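You operate a simulated robot arm through the tools that you are given. There is no shell and no other tool. Be economical: measure what you need, move in short steps, check, and stop when the job is done.

Carry out the task below with a simulated robot arm. There is one attempt and no reset: what you move stays moved.

TASK
Press the oiler button three times.

It is judged by the outcome, as a careful person would: the job done as asked, and still so three seconds after it is handed in. It fails if anything else is knocked over, pushed out of place, dropped, spilled or broken.

THE ROBOT
A 7-joint arm with a two-finger parallel gripper, fixed in place. Base frame: the origin is at the foot of the arm, x ahead of it, y to its left, z up. Lengths are in m, angles in degrees, forces in N, time in s.
With the tool pointing down near the work surface it reaches from about 0.22 to 0.6 m from the base axis. Its first joint turns from -66.0 to 66.0 degrees. Payload 2.6 kg.
Tool frame: the origin (TCP) lies between the finger pads and is the grasp point; the fingertips stand 0.03 m ahead of it; z points along the fingers, y is the line along which they close. The gripper opens to 0.094 m. The fingers are 0.028 m wide and 0.01 m thick; the gripper's body (0.05 by 0.096 m) begins 0.055 m behind the TCP.
Orientation is that of the tool frame in the base frame, as [roll, pitch, yaw] about the fixed x, y, z axes, in that order (R = Rz(yaw) Ry(pitch) Rx(roll)). With the fingers straight down and closing along the base's y, the tool's x points along the base's -x, its y along +y and its z along -z.

THE INTERFACE
- The arm moves only by the tool servo_tool. Its argument "targets" is a list of rows, each a list of 7 numbers: the shift along the base's x, y, z in cm, then the turn, a rotation vector about the base's x, y, z in degrees, then the closure, from 0 (fully open) to 1 (shut). In form: [[x, y, z, ax, ay, az, claw], ...]. A call has 1 to 20 rows; each row is the pose to reach, as a shift and turn from the pose commanded when the call began. A row lasts 0.2 s, in which the tool goes at most 0.05 m and 8.6 degrees; a call with a longer step from one row to the next is refused whole, and so is a gripper value outside its range. A pose out of reach is approached as far as the arm can. The call stops where the force on the tool passes 40 N (or 10 N more than at its start, if that is more) or the arm is blocked; 0.2 s more then pass. The fingers move at their own pace (about 0.072 m/s each) and stop on an object; they squeeze with about 36 N. The grip force told is the motor's: it shows also when the fingers shut on nothing. Time passes only in rows, and 0.2 s behind the last, so rows that repeat a pose let the fingers close. It gives the time, the measured TCP pose, the force on the tool (base axes), the opening and the grip force at its end, in the units of the frame above (readings bear some noise), and new pictures: "pictures" is both (left out), scene, wrist or none.
- Cameras (640 x 400 px; columns grow to the right, rows downward): "scene" is fixed at [0.0286, 0.4445, 0.5683]; the picture's right is [-0.76, -0.65, 0.00], its down [-0.33, 0.39, -0.86] and it looks along [0.55, -0.65, -0.51] (base axes); focal length 309 px, centre (320, 200). "wrist" rides on the gripper at [-0.037, 0, -0.058] in the tool frame; the picture's right is [0.00, -1.00, 0.00], its down [0.97, 0.00, -0.24] and it looks along [0.24, 0.00, 0.97] (tool axes); focal length 218 px, centre (320, 200).
- point_at(camera, pixels): for up to 12 pixels [column, row] of the newest picture of that camera ("zoom" is the newest enlarged one), the place [x, y, z] in the base frame of the surface seen there, good to about 0.002 m, but the place of the scene camera against the robot may be out by one fixed shift of up to 0.025 m in any direction. No time passes.
- inspect(camera, box): a new picture of the part [left, top, right, bottom] of that camera's present view, enlarged. No time passes.
- job_done(): hands the job in; it is judged then, once.

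Work in short steps. Measure before you move; look again where a grasp or a placing could have gone wrong, and mend it. You have 60 turns and 120 pictures in all, the two below and enlarged ones among them. Open the gripper and draw the arm clear of the work before you hand the job in, unless the task says otherwise; then end with one line.

The tools are called after "Call:" as a command line: name --pt "numbers of a row" for each row, then --argument value for the rest, lists and objects as JSON in quotes. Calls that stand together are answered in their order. servo_tool: Moves the arm, as the interface text tells. Its arguments: {"type":"object","properties":{"targets":{"type":"array"},"pictures":{"type":"string","enum":["both","scene","wrist","none"]}},"required":["targets"]} The other tools are called the same way: point_at (camera, pixels) gives the place of the surface under pixels of a picture; inspect (camera, box) takes an enlarged picture of a part of a camera's view; job_done () hands the job in.

At the start:

```text
t: 0.0
tool_pos: [0.3664, -0.0725, 0.3597]
tcp_rot: [-180.0, 0.0, -180.0]
force: [0.6, 0.1, -0.4]
width: 0.094
gripper_force: 0.0
```

scene: 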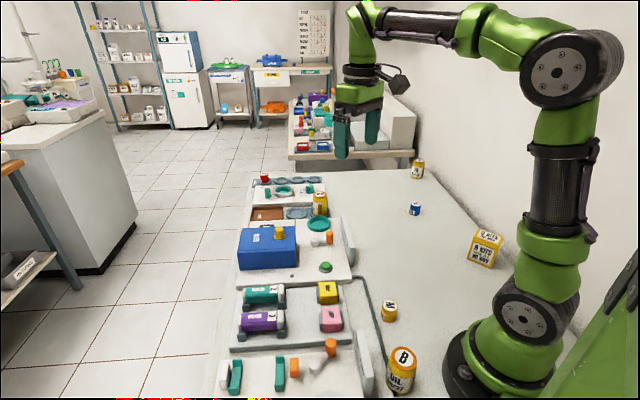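
wrist: 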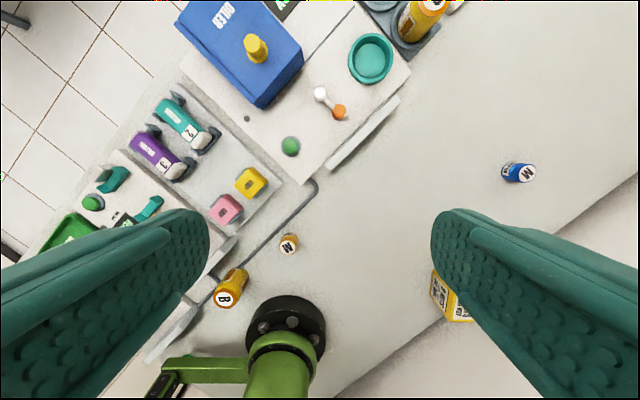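

I'll look closer at the blue box with the yellow button and the green button to identify the oiler.

Call:
inspect --camera "scene" --box '[220, 160, 380, 290]'

Call:
inspect --camera "wrist" --box '[170, 0, 420, 160]'

```text
3.08 times, centred on (300, 225) of scene
```

zoom: 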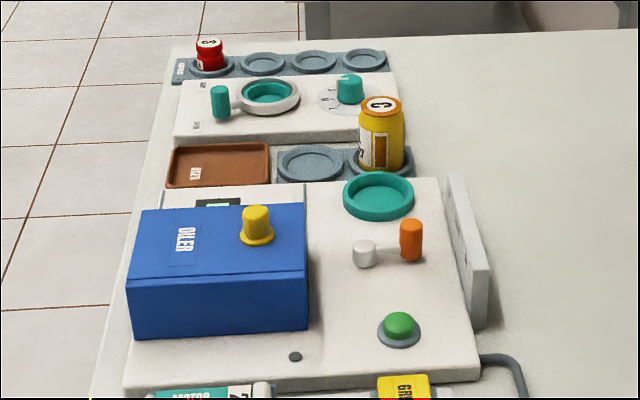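

```text
2.50 times, centred on (295, 80) of wrist
```

zoom: 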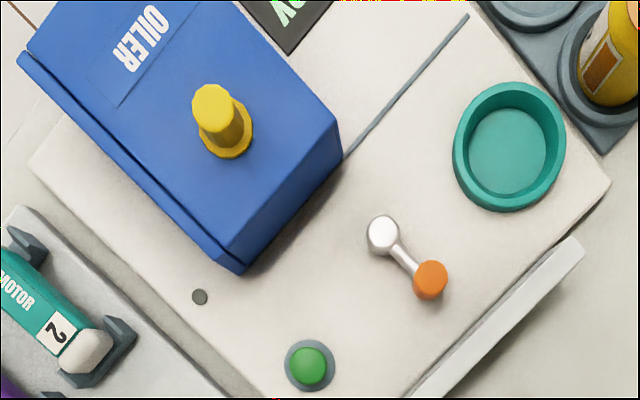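

The yellow plunger at wrist (256,48) is on a blue box marked OILER; a green button is at (290,146). I measure them and view the neighbouring parts before deciding.

Call:
point_at --camera "wrist" --pixels '[[254, 40], [262, 60], [290, 146], [247, 118], [283, 50], [200, 40], [262, 106], [220, 140], [330, 130], [338, 112], [320, 94], [300, 70]]'

Call:
inspect --camera "wrist" --box '[30, 80, 290, 250]'

Call:
inspect --camera "scene" --box '[210, 270, 380, 400]'

```text
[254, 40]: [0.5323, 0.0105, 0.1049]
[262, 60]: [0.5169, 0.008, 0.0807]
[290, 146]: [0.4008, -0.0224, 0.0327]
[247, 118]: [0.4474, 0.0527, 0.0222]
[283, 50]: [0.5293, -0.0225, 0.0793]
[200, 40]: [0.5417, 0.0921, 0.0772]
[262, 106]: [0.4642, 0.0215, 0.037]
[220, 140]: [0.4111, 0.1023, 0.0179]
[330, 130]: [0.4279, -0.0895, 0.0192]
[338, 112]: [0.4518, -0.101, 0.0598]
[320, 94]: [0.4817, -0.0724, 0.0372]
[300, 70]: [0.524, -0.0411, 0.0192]
```

```text
2.35 times, centred on (160, 165) of wrist
```

zoom: 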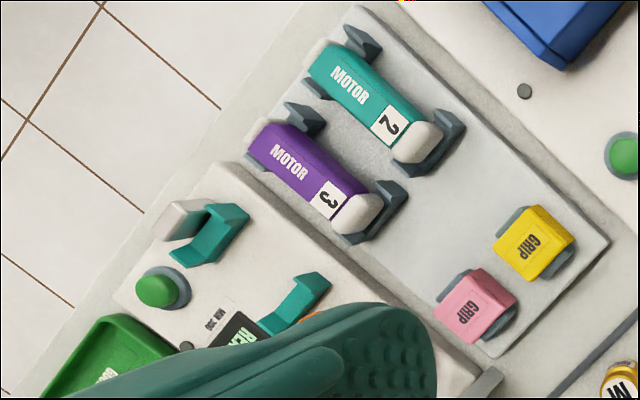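

```text
3.08 times, centred on (295, 335) of scene
```

zoom: 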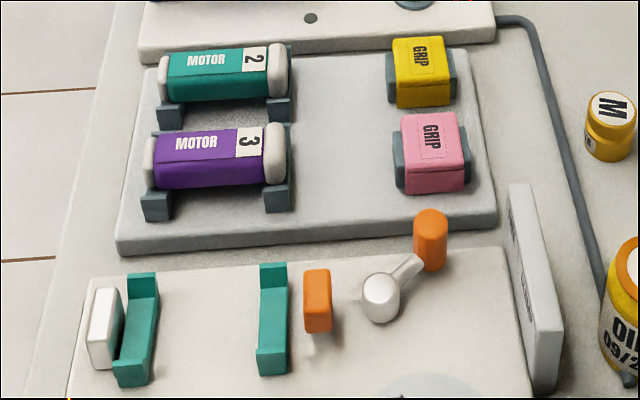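

Next I move above the oiler station to see the screen, the knob and the placard better.

Call:
servo_tool --pt "4 2 0 0 0 0 0" --pt "8 4 0 0 0 0 0.3" --pt "12 6 0 0 0 0 0.6" --pt "14 7 0 0 0 0 1" --pt "14 7 0 0 0 0 1" --pt "14 7 0 0 0 0 1"

```text
t: 1.4
tool_pos: [0.5084, -0.001, 0.3605]
tcp_rot: [-179.9, 0.0, -180.0]
force: [1.0, 0.2, 0.3]
width: 0.0002
gripper_force: 32.4
```

scene: 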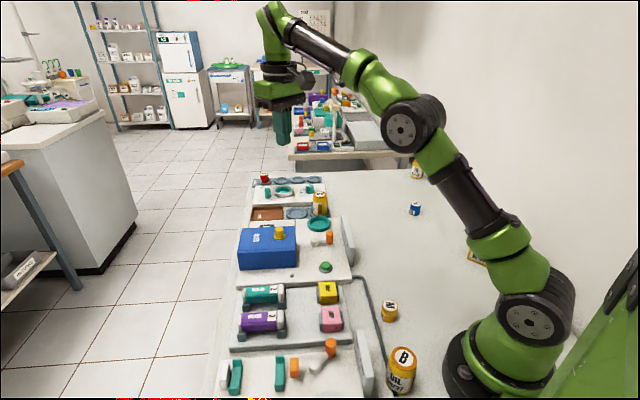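
wrist: 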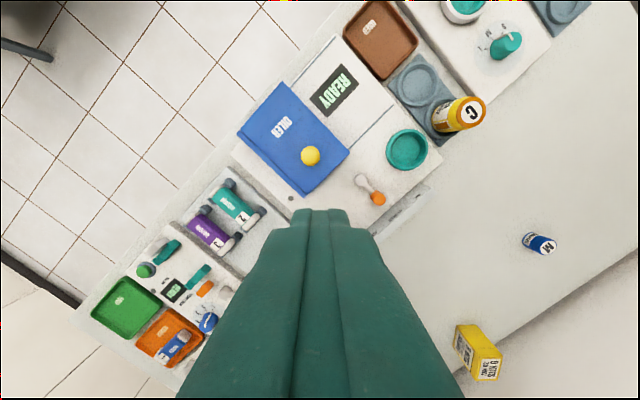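

Call:
inspect --camera "wrist" --box '[220, 40, 460, 250]'

Call:
inspect --camera "wrist" --box '[360, 170, 450, 250]'

Call:
inspect --camera "scene" --box '[225, 215, 305, 280]'

```text
1.90 times, centred on (340, 145) of wrist
```

zoom: 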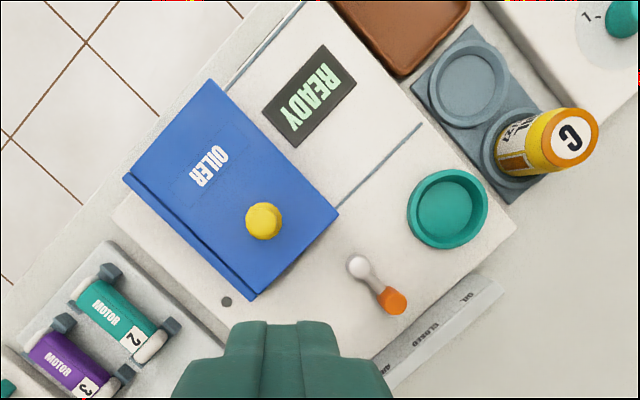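

```text
5.00 times, centred on (405, 210) of wrist
```

zoom: 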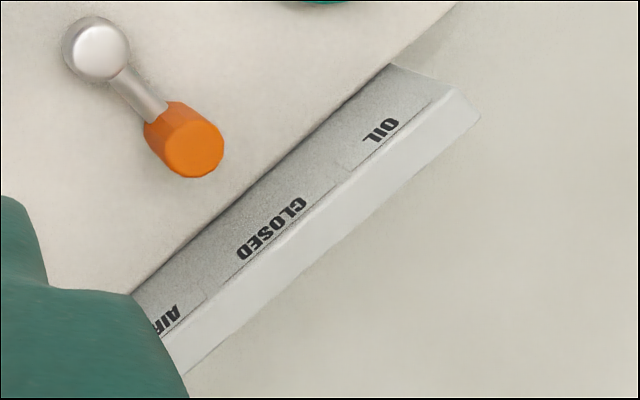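

```text
6.15 times, centred on (265, 248) of scene
```

zoom: 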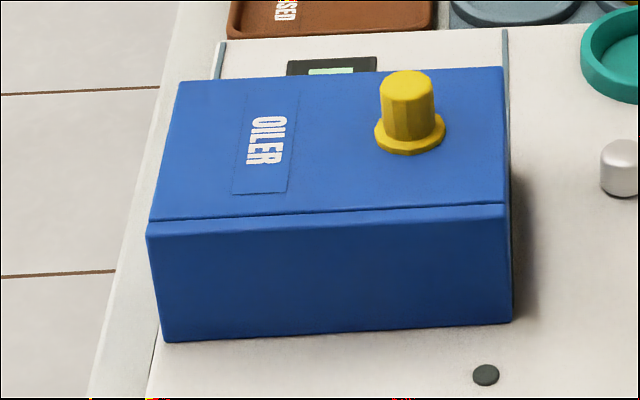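

The slate rails and valve placard (OIL/CLOSED/AIR) suggest the blue hood slides and its yellow knob is a handle. The station's push button is the green one at about (0.401,-0.022). I move over it, still high, and re-measure.

Call:
servo_tool --pt "-4 -1 -2 0 0 0 0.6" --pt "-8 -2 -4 0 0 0 0.3" --pt "-12 -2.2 -6 0 0 0 0" --pt "-15 -2.2 -8 0 0 0 0" --pt "-15 -2.2 -10 0 0 0 0"

```text
t: 2.6
tool_pos: [0.3571, -0.0223, 0.2587]
tcp_rot: [180.0, 0.0, -179.9]
force: [-0.4, -0.3, -0.6]
width: 0.0938
gripper_force: 0.2
```

scene: 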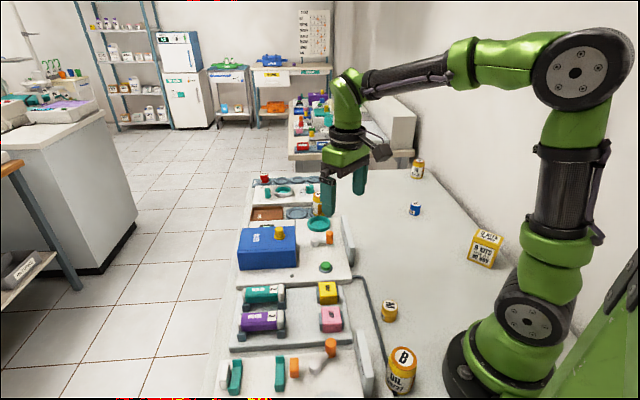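
wrist: 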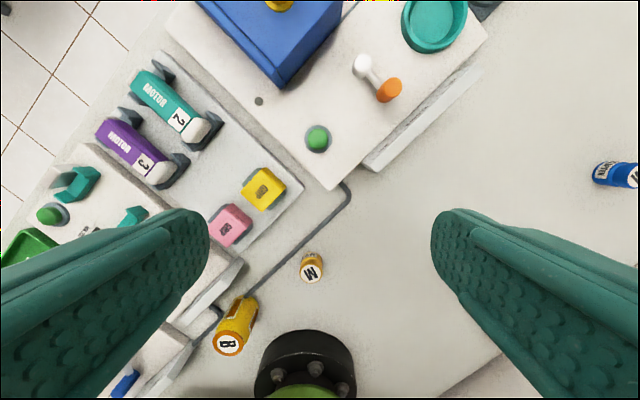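

Call:
point_at --camera "wrist" --pixels '[[318, 137], [318, 128], [310, 138], [326, 138], [318, 147], [317, 152], [350, 150], [400, 250], [330, 180]]'

Call:
inspect --camera "wrist" --box '[290, 110, 350, 160]'

```text
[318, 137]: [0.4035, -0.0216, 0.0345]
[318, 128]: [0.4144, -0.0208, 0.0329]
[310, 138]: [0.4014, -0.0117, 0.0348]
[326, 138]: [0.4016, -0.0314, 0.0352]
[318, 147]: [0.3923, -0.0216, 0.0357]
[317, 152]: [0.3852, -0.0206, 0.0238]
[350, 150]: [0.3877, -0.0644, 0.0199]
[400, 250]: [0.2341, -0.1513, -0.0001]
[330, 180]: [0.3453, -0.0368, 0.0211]
```

```text
8.00 times, centred on (320, 135) of wrist
```

zoom: 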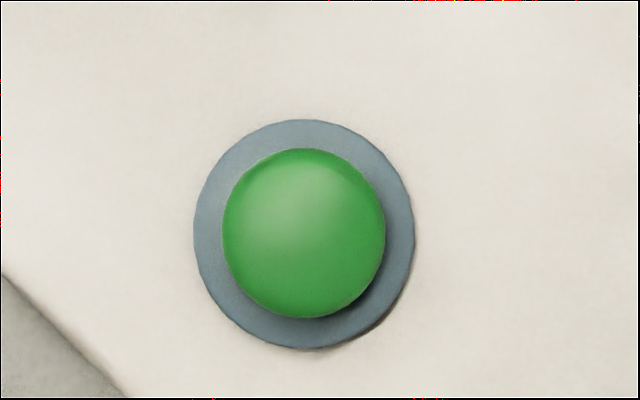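

The green button centre is (0.403,-0.0215), top z≈0.035. I close the fingers, move over it and descend until the tips are about 1 cm above.

Call:
servo_tool --pt "2 0 0 0 0 0 0.5" --pt "4.5 0.1 0 0 0 0 1" --pt "4.5 0.1 -4 0 0 0 1" --pt "4.5 0.1 -8 0 0 0 1" --pt "4.5 0.1 -12 0 0 0 1" --pt "4.5 0.1 -15 0 0 0 1" --pt "4.5 0.1 -17 0 0 0 1" --pt "4.5 0.1 -18.3 0 0 0 1" --pt "4.5 0.1 -18.3 0 0 0 1"

Call:
inspect --camera "scene" --box '[260, 200, 380, 290]'

```text
t: 4.6
tool_pos: [0.4016, -0.0235, 0.0767]
tcp_rot: [179.9, 0.0, 179.9]
force: [0.4, -0.2, -0.6]
width: 0.0001
gripper_force: 33.2
```

scene: 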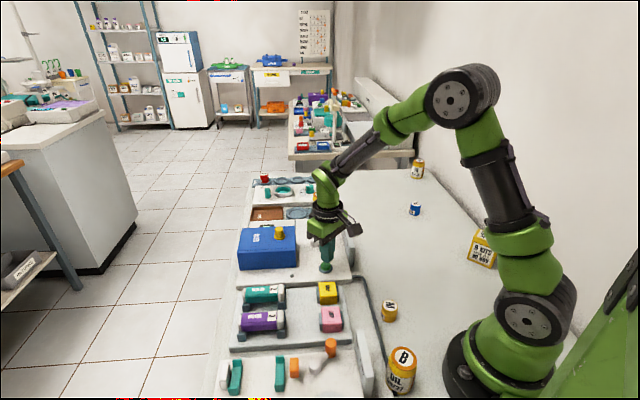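
wrist: 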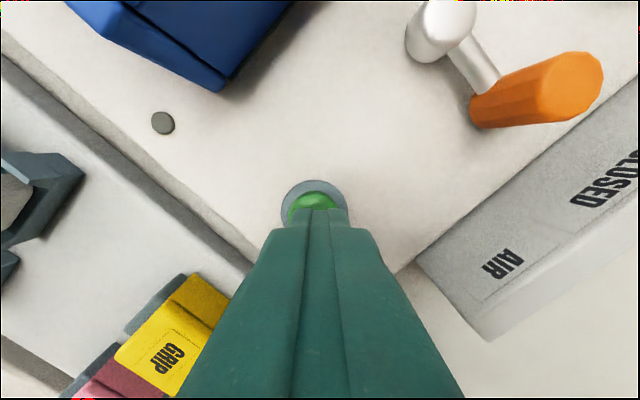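

```text
4.44 times, centred on (320, 245) of scene
```

zoom: 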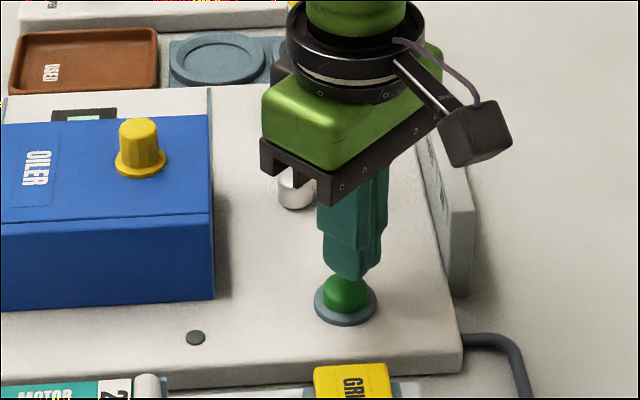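

Tips are right above the button. I press slowly, with +0.2 cm y correction, and watch the force.

Call:
servo_tool --pt "0.1 0.2 -0.4 0 0 0 1" --pt "0.1 0.2 -0.8 0 0 0 1" --pt "0.1 0.2 -1.1 0 0 0 1" --pt "0.1 0.2 -1.3 0 0 0 1" --pt "0.1 0.2 -1.5 0 0 0 1"

Call:
inspect --camera "scene" --box '[260, 200, 380, 290]'

```text
t: 5.8
tool_pos: [0.4022, -0.021, 0.0611]
tcp_rot: [-180.0, -0.1, 180.0]
force: [-0.6, -1.3, 1.7]
width: 0.0
gripper_force: 33.2
```

scene: 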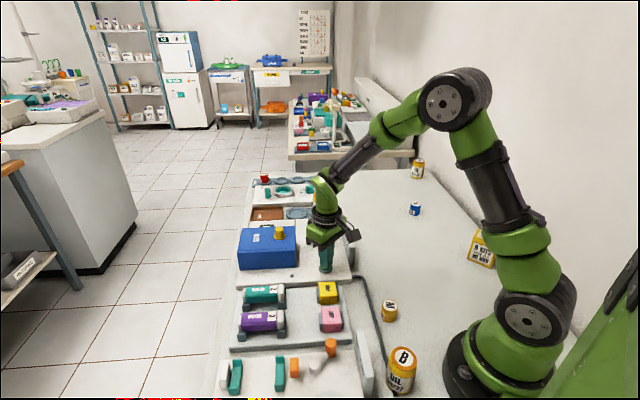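
wrist: 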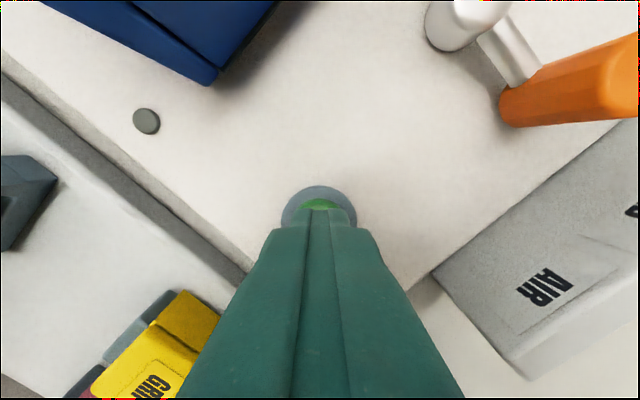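

```text
4.44 times, centred on (320, 245) of scene
```

zoom: 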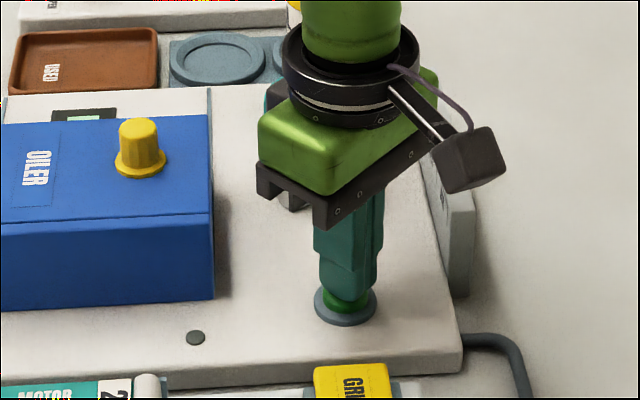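

Contact with about 2 N and the button is partly down. I continue in small steps to its stop.

Call:
servo_tool --pt "0 0 -0.15 0 0 0 1" --pt "0 0 -0.3 0 0 0 1" --pt "0 0 -0.3 0 0 0 1" --pictures "wrist"

Call:
inspect --camera "scene" --box '[260, 200, 380, 290]'

```text
t: 6.6
tool_pos: [0.4026, -0.0217, 0.0582]
tcp_rot: [179.9, 0.0, -179.9]
force: [-2.4, 0.9, 5.0]
width: 0.0001
gripper_force: 32.8
```

wrist: 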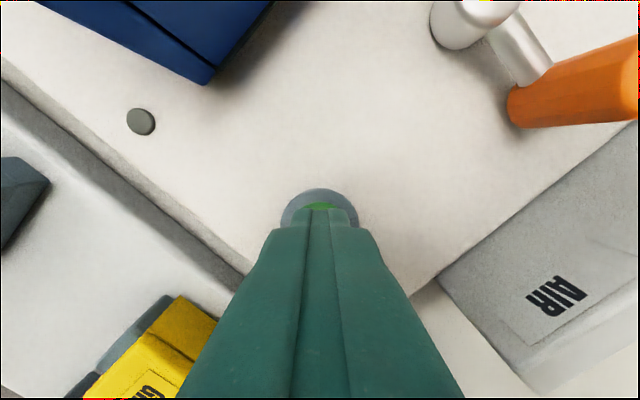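

```text
4.44 times, centred on (320, 245) of scene
```

zoom: 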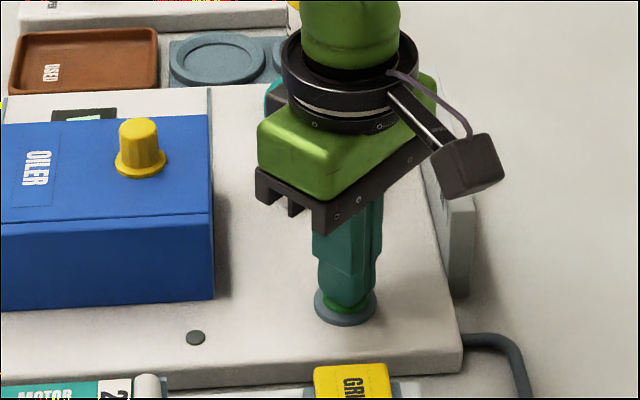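

5 N and still moving; a little further to reach the stop.

Call:
servo_tool --pt "0 0 -0.1 0 0 0 1" --pt "0 0 -0.2 0 0 0 1" --pt "0 0 -0.3 0 0 0 1" --pt "0 0 -0.3 0 0 0 1" --pictures "wrist"

Call:
inspect --camera "scene" --box '[225, 200, 345, 290]'

```text
t: 7.6
tool_pos: [0.402, -0.0215, 0.0552]
tcp_rot: [-180.0, 0.0, 179.9]
force: [-9.4, -0.5, 18.9]
width: 0.0
gripper_force: 32.7
```

wrist: 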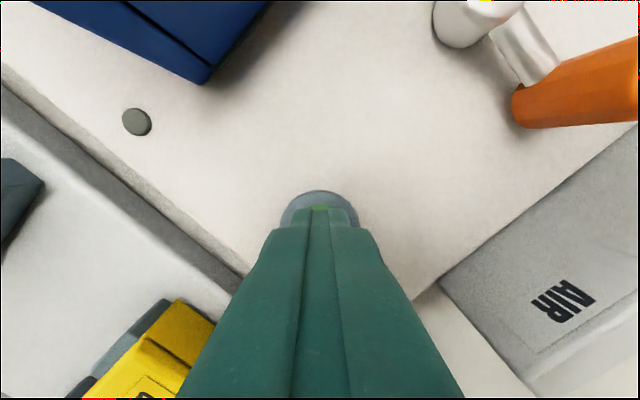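

```text
4.44 times, centred on (285, 245) of scene
```

zoom: 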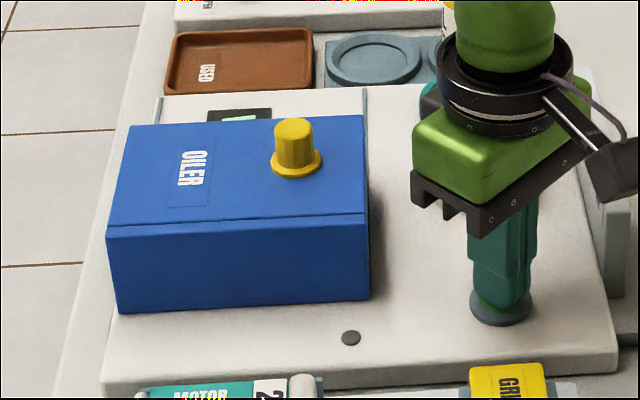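

19 N: the button is at its stop, so that is press one. I release fully (2.2 cm up) and check that it springs back and whether anything reacted.

Call:
servo_tool --pt "0 0 0.8 0 0 0 1" --pt "0 0 1.6 0 0 0 1" --pt "0 0 2.2 0 0 0 1" --pt "0 0 2.2 0 0 0 1" --pictures "wrist"

Call:
inspect --camera "scene" --box '[225, 200, 345, 290]'

```text
t: 8.6
tool_pos: [0.4043, -0.0202, 0.078]
tcp_rot: [180.0, 0.0, 179.9]
force: [0.1, 0.4, 0.6]
width: 0.0001
gripper_force: 33.0
```

wrist: 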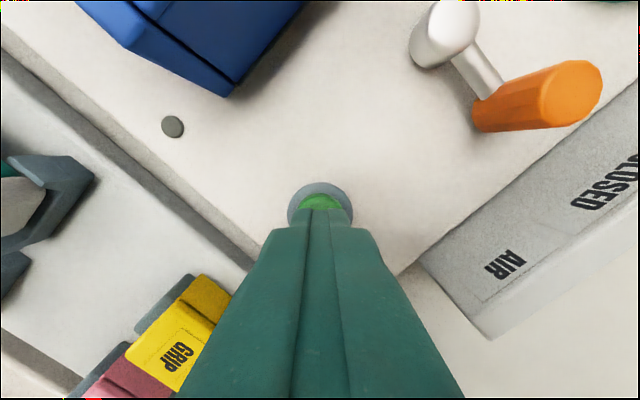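

```text
4.44 times, centred on (285, 245) of scene
```

zoom: 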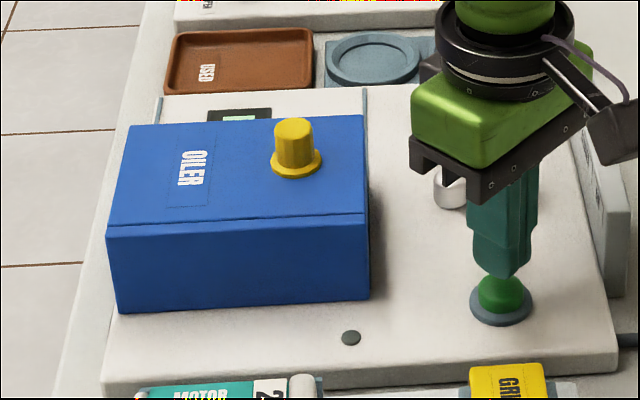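

The button has sprung back. I check the READY screen from above to see whether the press registered.

Call:
servo_tool --pt "0 0 4 0 0 0 1" --pt "0 0 8 0 0 0 1" --pt "0 0 12 0 0 0 1" --pt "3 1 15 0 0 0 1" --pt "6 1.5 18 0 0 0 1" --pt "9 2 21 0 0 0 1" --pt "9 2 21 0 0 0 1" --pictures "none"

Call:
inspect --camera "wrist" --box '[220, 40, 460, 250]'

```text
t: 10.2
tool_pos: [0.4957, -0.001, 0.2882]
tcp_rot: [-180.0, 0.0, -180.0]
force: [0.1, 0.3, 0.6]
width: 0.0003
gripper_force: 32.8
```

```text
1.90 times, centred on (340, 145) of wrist
```

zoom: 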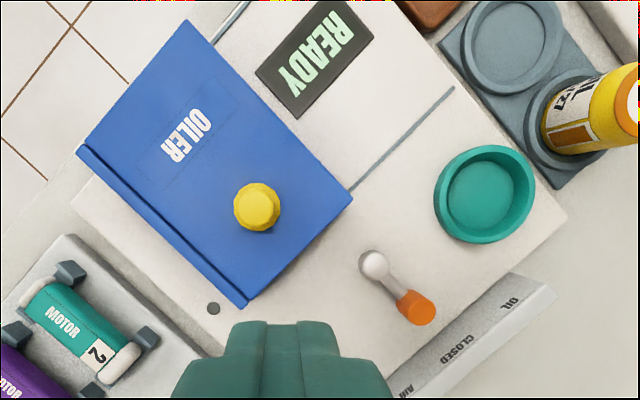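

The screen still says READY; the button was clearly depressed and returned. I go back over it and make press two, looking closely at the bottom.

Call:
servo_tool --pt "-3 -0.6 -3 0 0 0 1" --pt "-6 -1.3 -6 0 0 0 1" --pt "-9 -2 -9 0 0 0 1" --pt "-9 -2 -13 0 0 0 1" --pt "-9 -2 -17 0 0 0 1" --pt "-9 -2 -20 0 0 0 1" --pt "-9.1 -2.1 -21 0 0 0 1" --pt "-9.1 -2.1 -21 0 0 0 1" --pictures "none"

Call:
servo_tool --pt "0 0 -0.6 0 0 0 1" --pt "0 0 -1.2 0 0 0 1" --pt "0 0 -1.6 0 0 0 1" --pt "0 0 -1.9 0 0 0 1" --pt "0 0 -2.1 0 0 0 1" --pt "0 0 -2.3 0 0 0 1" --pt "0 0 -2.3 0 0 0 1" --pictures "none"

Call:
inspect --camera "scene" --box '[290, 235, 360, 285]'

Call:
inspect --camera "wrist" --box '[260, 170, 380, 250]'

```text
t: 12.0
tool_pos: [0.4008, -0.0217, 0.077]
tcp_rot: [-180.0, 0.0, -179.9]
force: [-0.2, -0.8, -0.4]
width: 0.0
gripper_force: 33.0
```

```text
t: 13.6
tool_pos: [0.4014, -0.0224, 0.0547]
tcp_rot: [-180.0, -0.1, 179.9]
force: [-13.5, 3.3, 28.5]
width: 0.0
gripper_force: 33.3
```

```text
8.00 times, centred on (325, 260) of scene
```

zoom: 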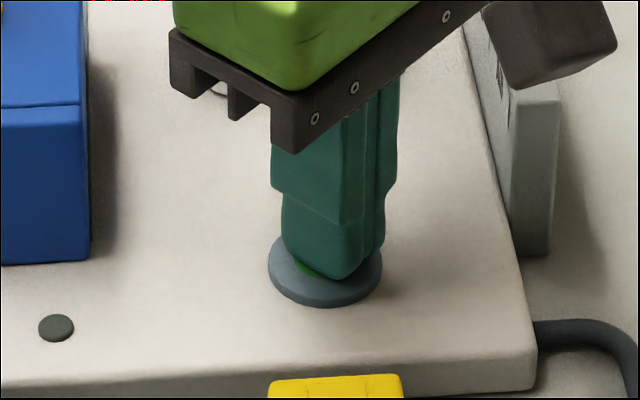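

```text
5.00 times, centred on (320, 210) of wrist
```

zoom: 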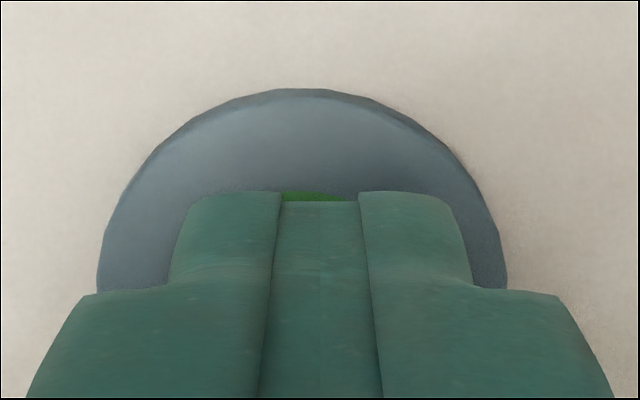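

Press two is fully down (28 N, cap nearly flush with the ring). I release fully and check it comes back up.

Call:
servo_tool --pt "0 0 0.8 0 0 0 1" --pt "0 0 1.6 0 0 0 1" --pt "0 0 2.3 0 0 0 1" --pt "0 0 2.3 0 0 0 1" --pt "0 0 2.3 0 0 0 1" --pictures "none"

Call:
inspect --camera "scene" --box '[225, 200, 345, 290]'

```text
t: 14.8
tool_pos: [0.4025, -0.0223, 0.0783]
tcp_rot: [-180.0, 0.1, 180.0]
force: [0.6, -0.6, 0.1]
width: 0.0
gripper_force: 32.7
```

```text
4.44 times, centred on (285, 245) of scene
```

zoom: 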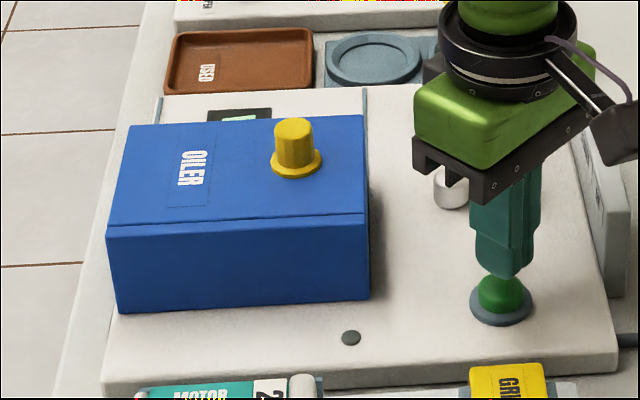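

The button is up again. Press three.

Call:
servo_tool --pt "0 0 -0.6 0 0 0 1" --pt "0 0 -1.2 0 0 0 1" --pt "0 0 -1.6 0 0 0 1" --pt "0 0 -1.9 0 0 0 1" --pt "0 0 -2.1 0 0 0 1" --pt "0 0 -2.3 0 0 0 1" --pt "0 0 -2.3 0 0 0 1" --pictures "none"

Call:
inspect --camera "scene" --box '[225, 200, 345, 290]'

```text
t: 16.4
tool_pos: [0.4024, -0.0228, 0.0555]
tcp_rot: [179.9, 0.1, 179.9]
force: [-8.4, -1.2, 25.8]
width: 0.0001
gripper_force: 33.2
```

```text
4.44 times, centred on (285, 245) of scene
```

zoom: 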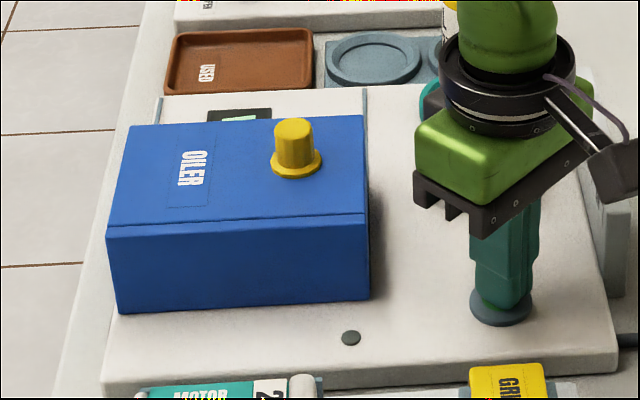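

Press three reached the stop (26 N). I rise well clear, opening the gripper only when high, and check the scene.

Call:
servo_tool --pt "0 0 1 0 0 0 1" --pt "0 0 2.5 0 0 0 1" --pt "0 0 6 0 0 0 1" --pt "0 0 10 0 0 0 1" --pt "0 0 14 0 0 0 0.8" --pt "2 1 18 0 0 0 0.5" --pt "5 1.5 21 0 0 0 0" --pt "7 2 24 0 0 0 0" --pt "7 2 26 0 0 0 0" --pt "7 2 26 0 0 0 0"

Call:
inspect --camera "wrist" --box '[200, 0, 440, 200]'

```text
t: 18.6
tool_pos: [0.4712, -0.0018, 0.316]
tcp_rot: [180.0, 0.1, -179.9]
force: [-0.1, -0.2, 0.0]
width: 0.0942
gripper_force: 0.1
```

scene: 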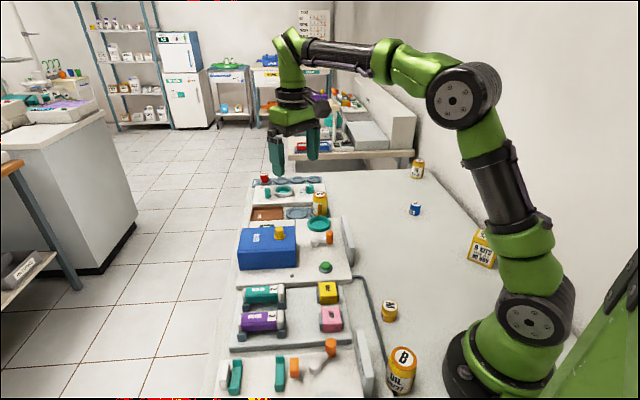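
wrist: 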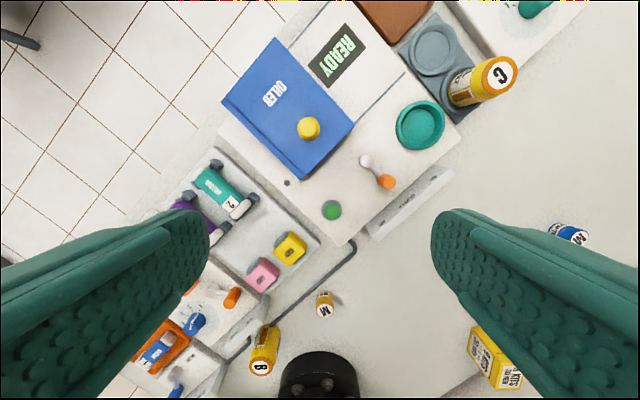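

```text
2.00 times, centred on (320, 100) of wrist
```

zoom: 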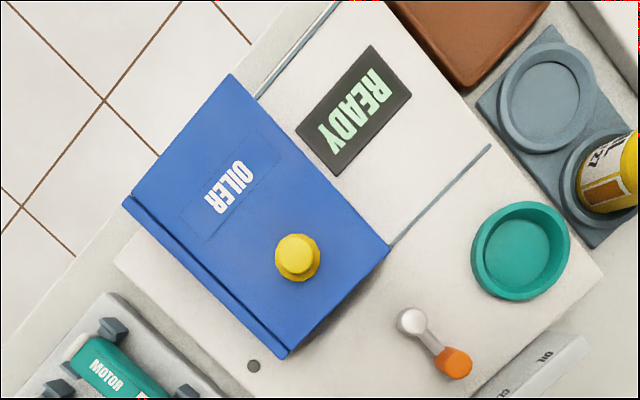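

Everything else is in place, the button is up and the arm is clear with the gripper open, so I hand in.

Call:
job_done

```text
The job is handed in.
```

I pressed the green button on the oiler station three times, fully down and released each time; I took it to be the oiler button because the yellow knob looks like a handle, and the screen read READY throughout, so nothing there confirmed the presses.
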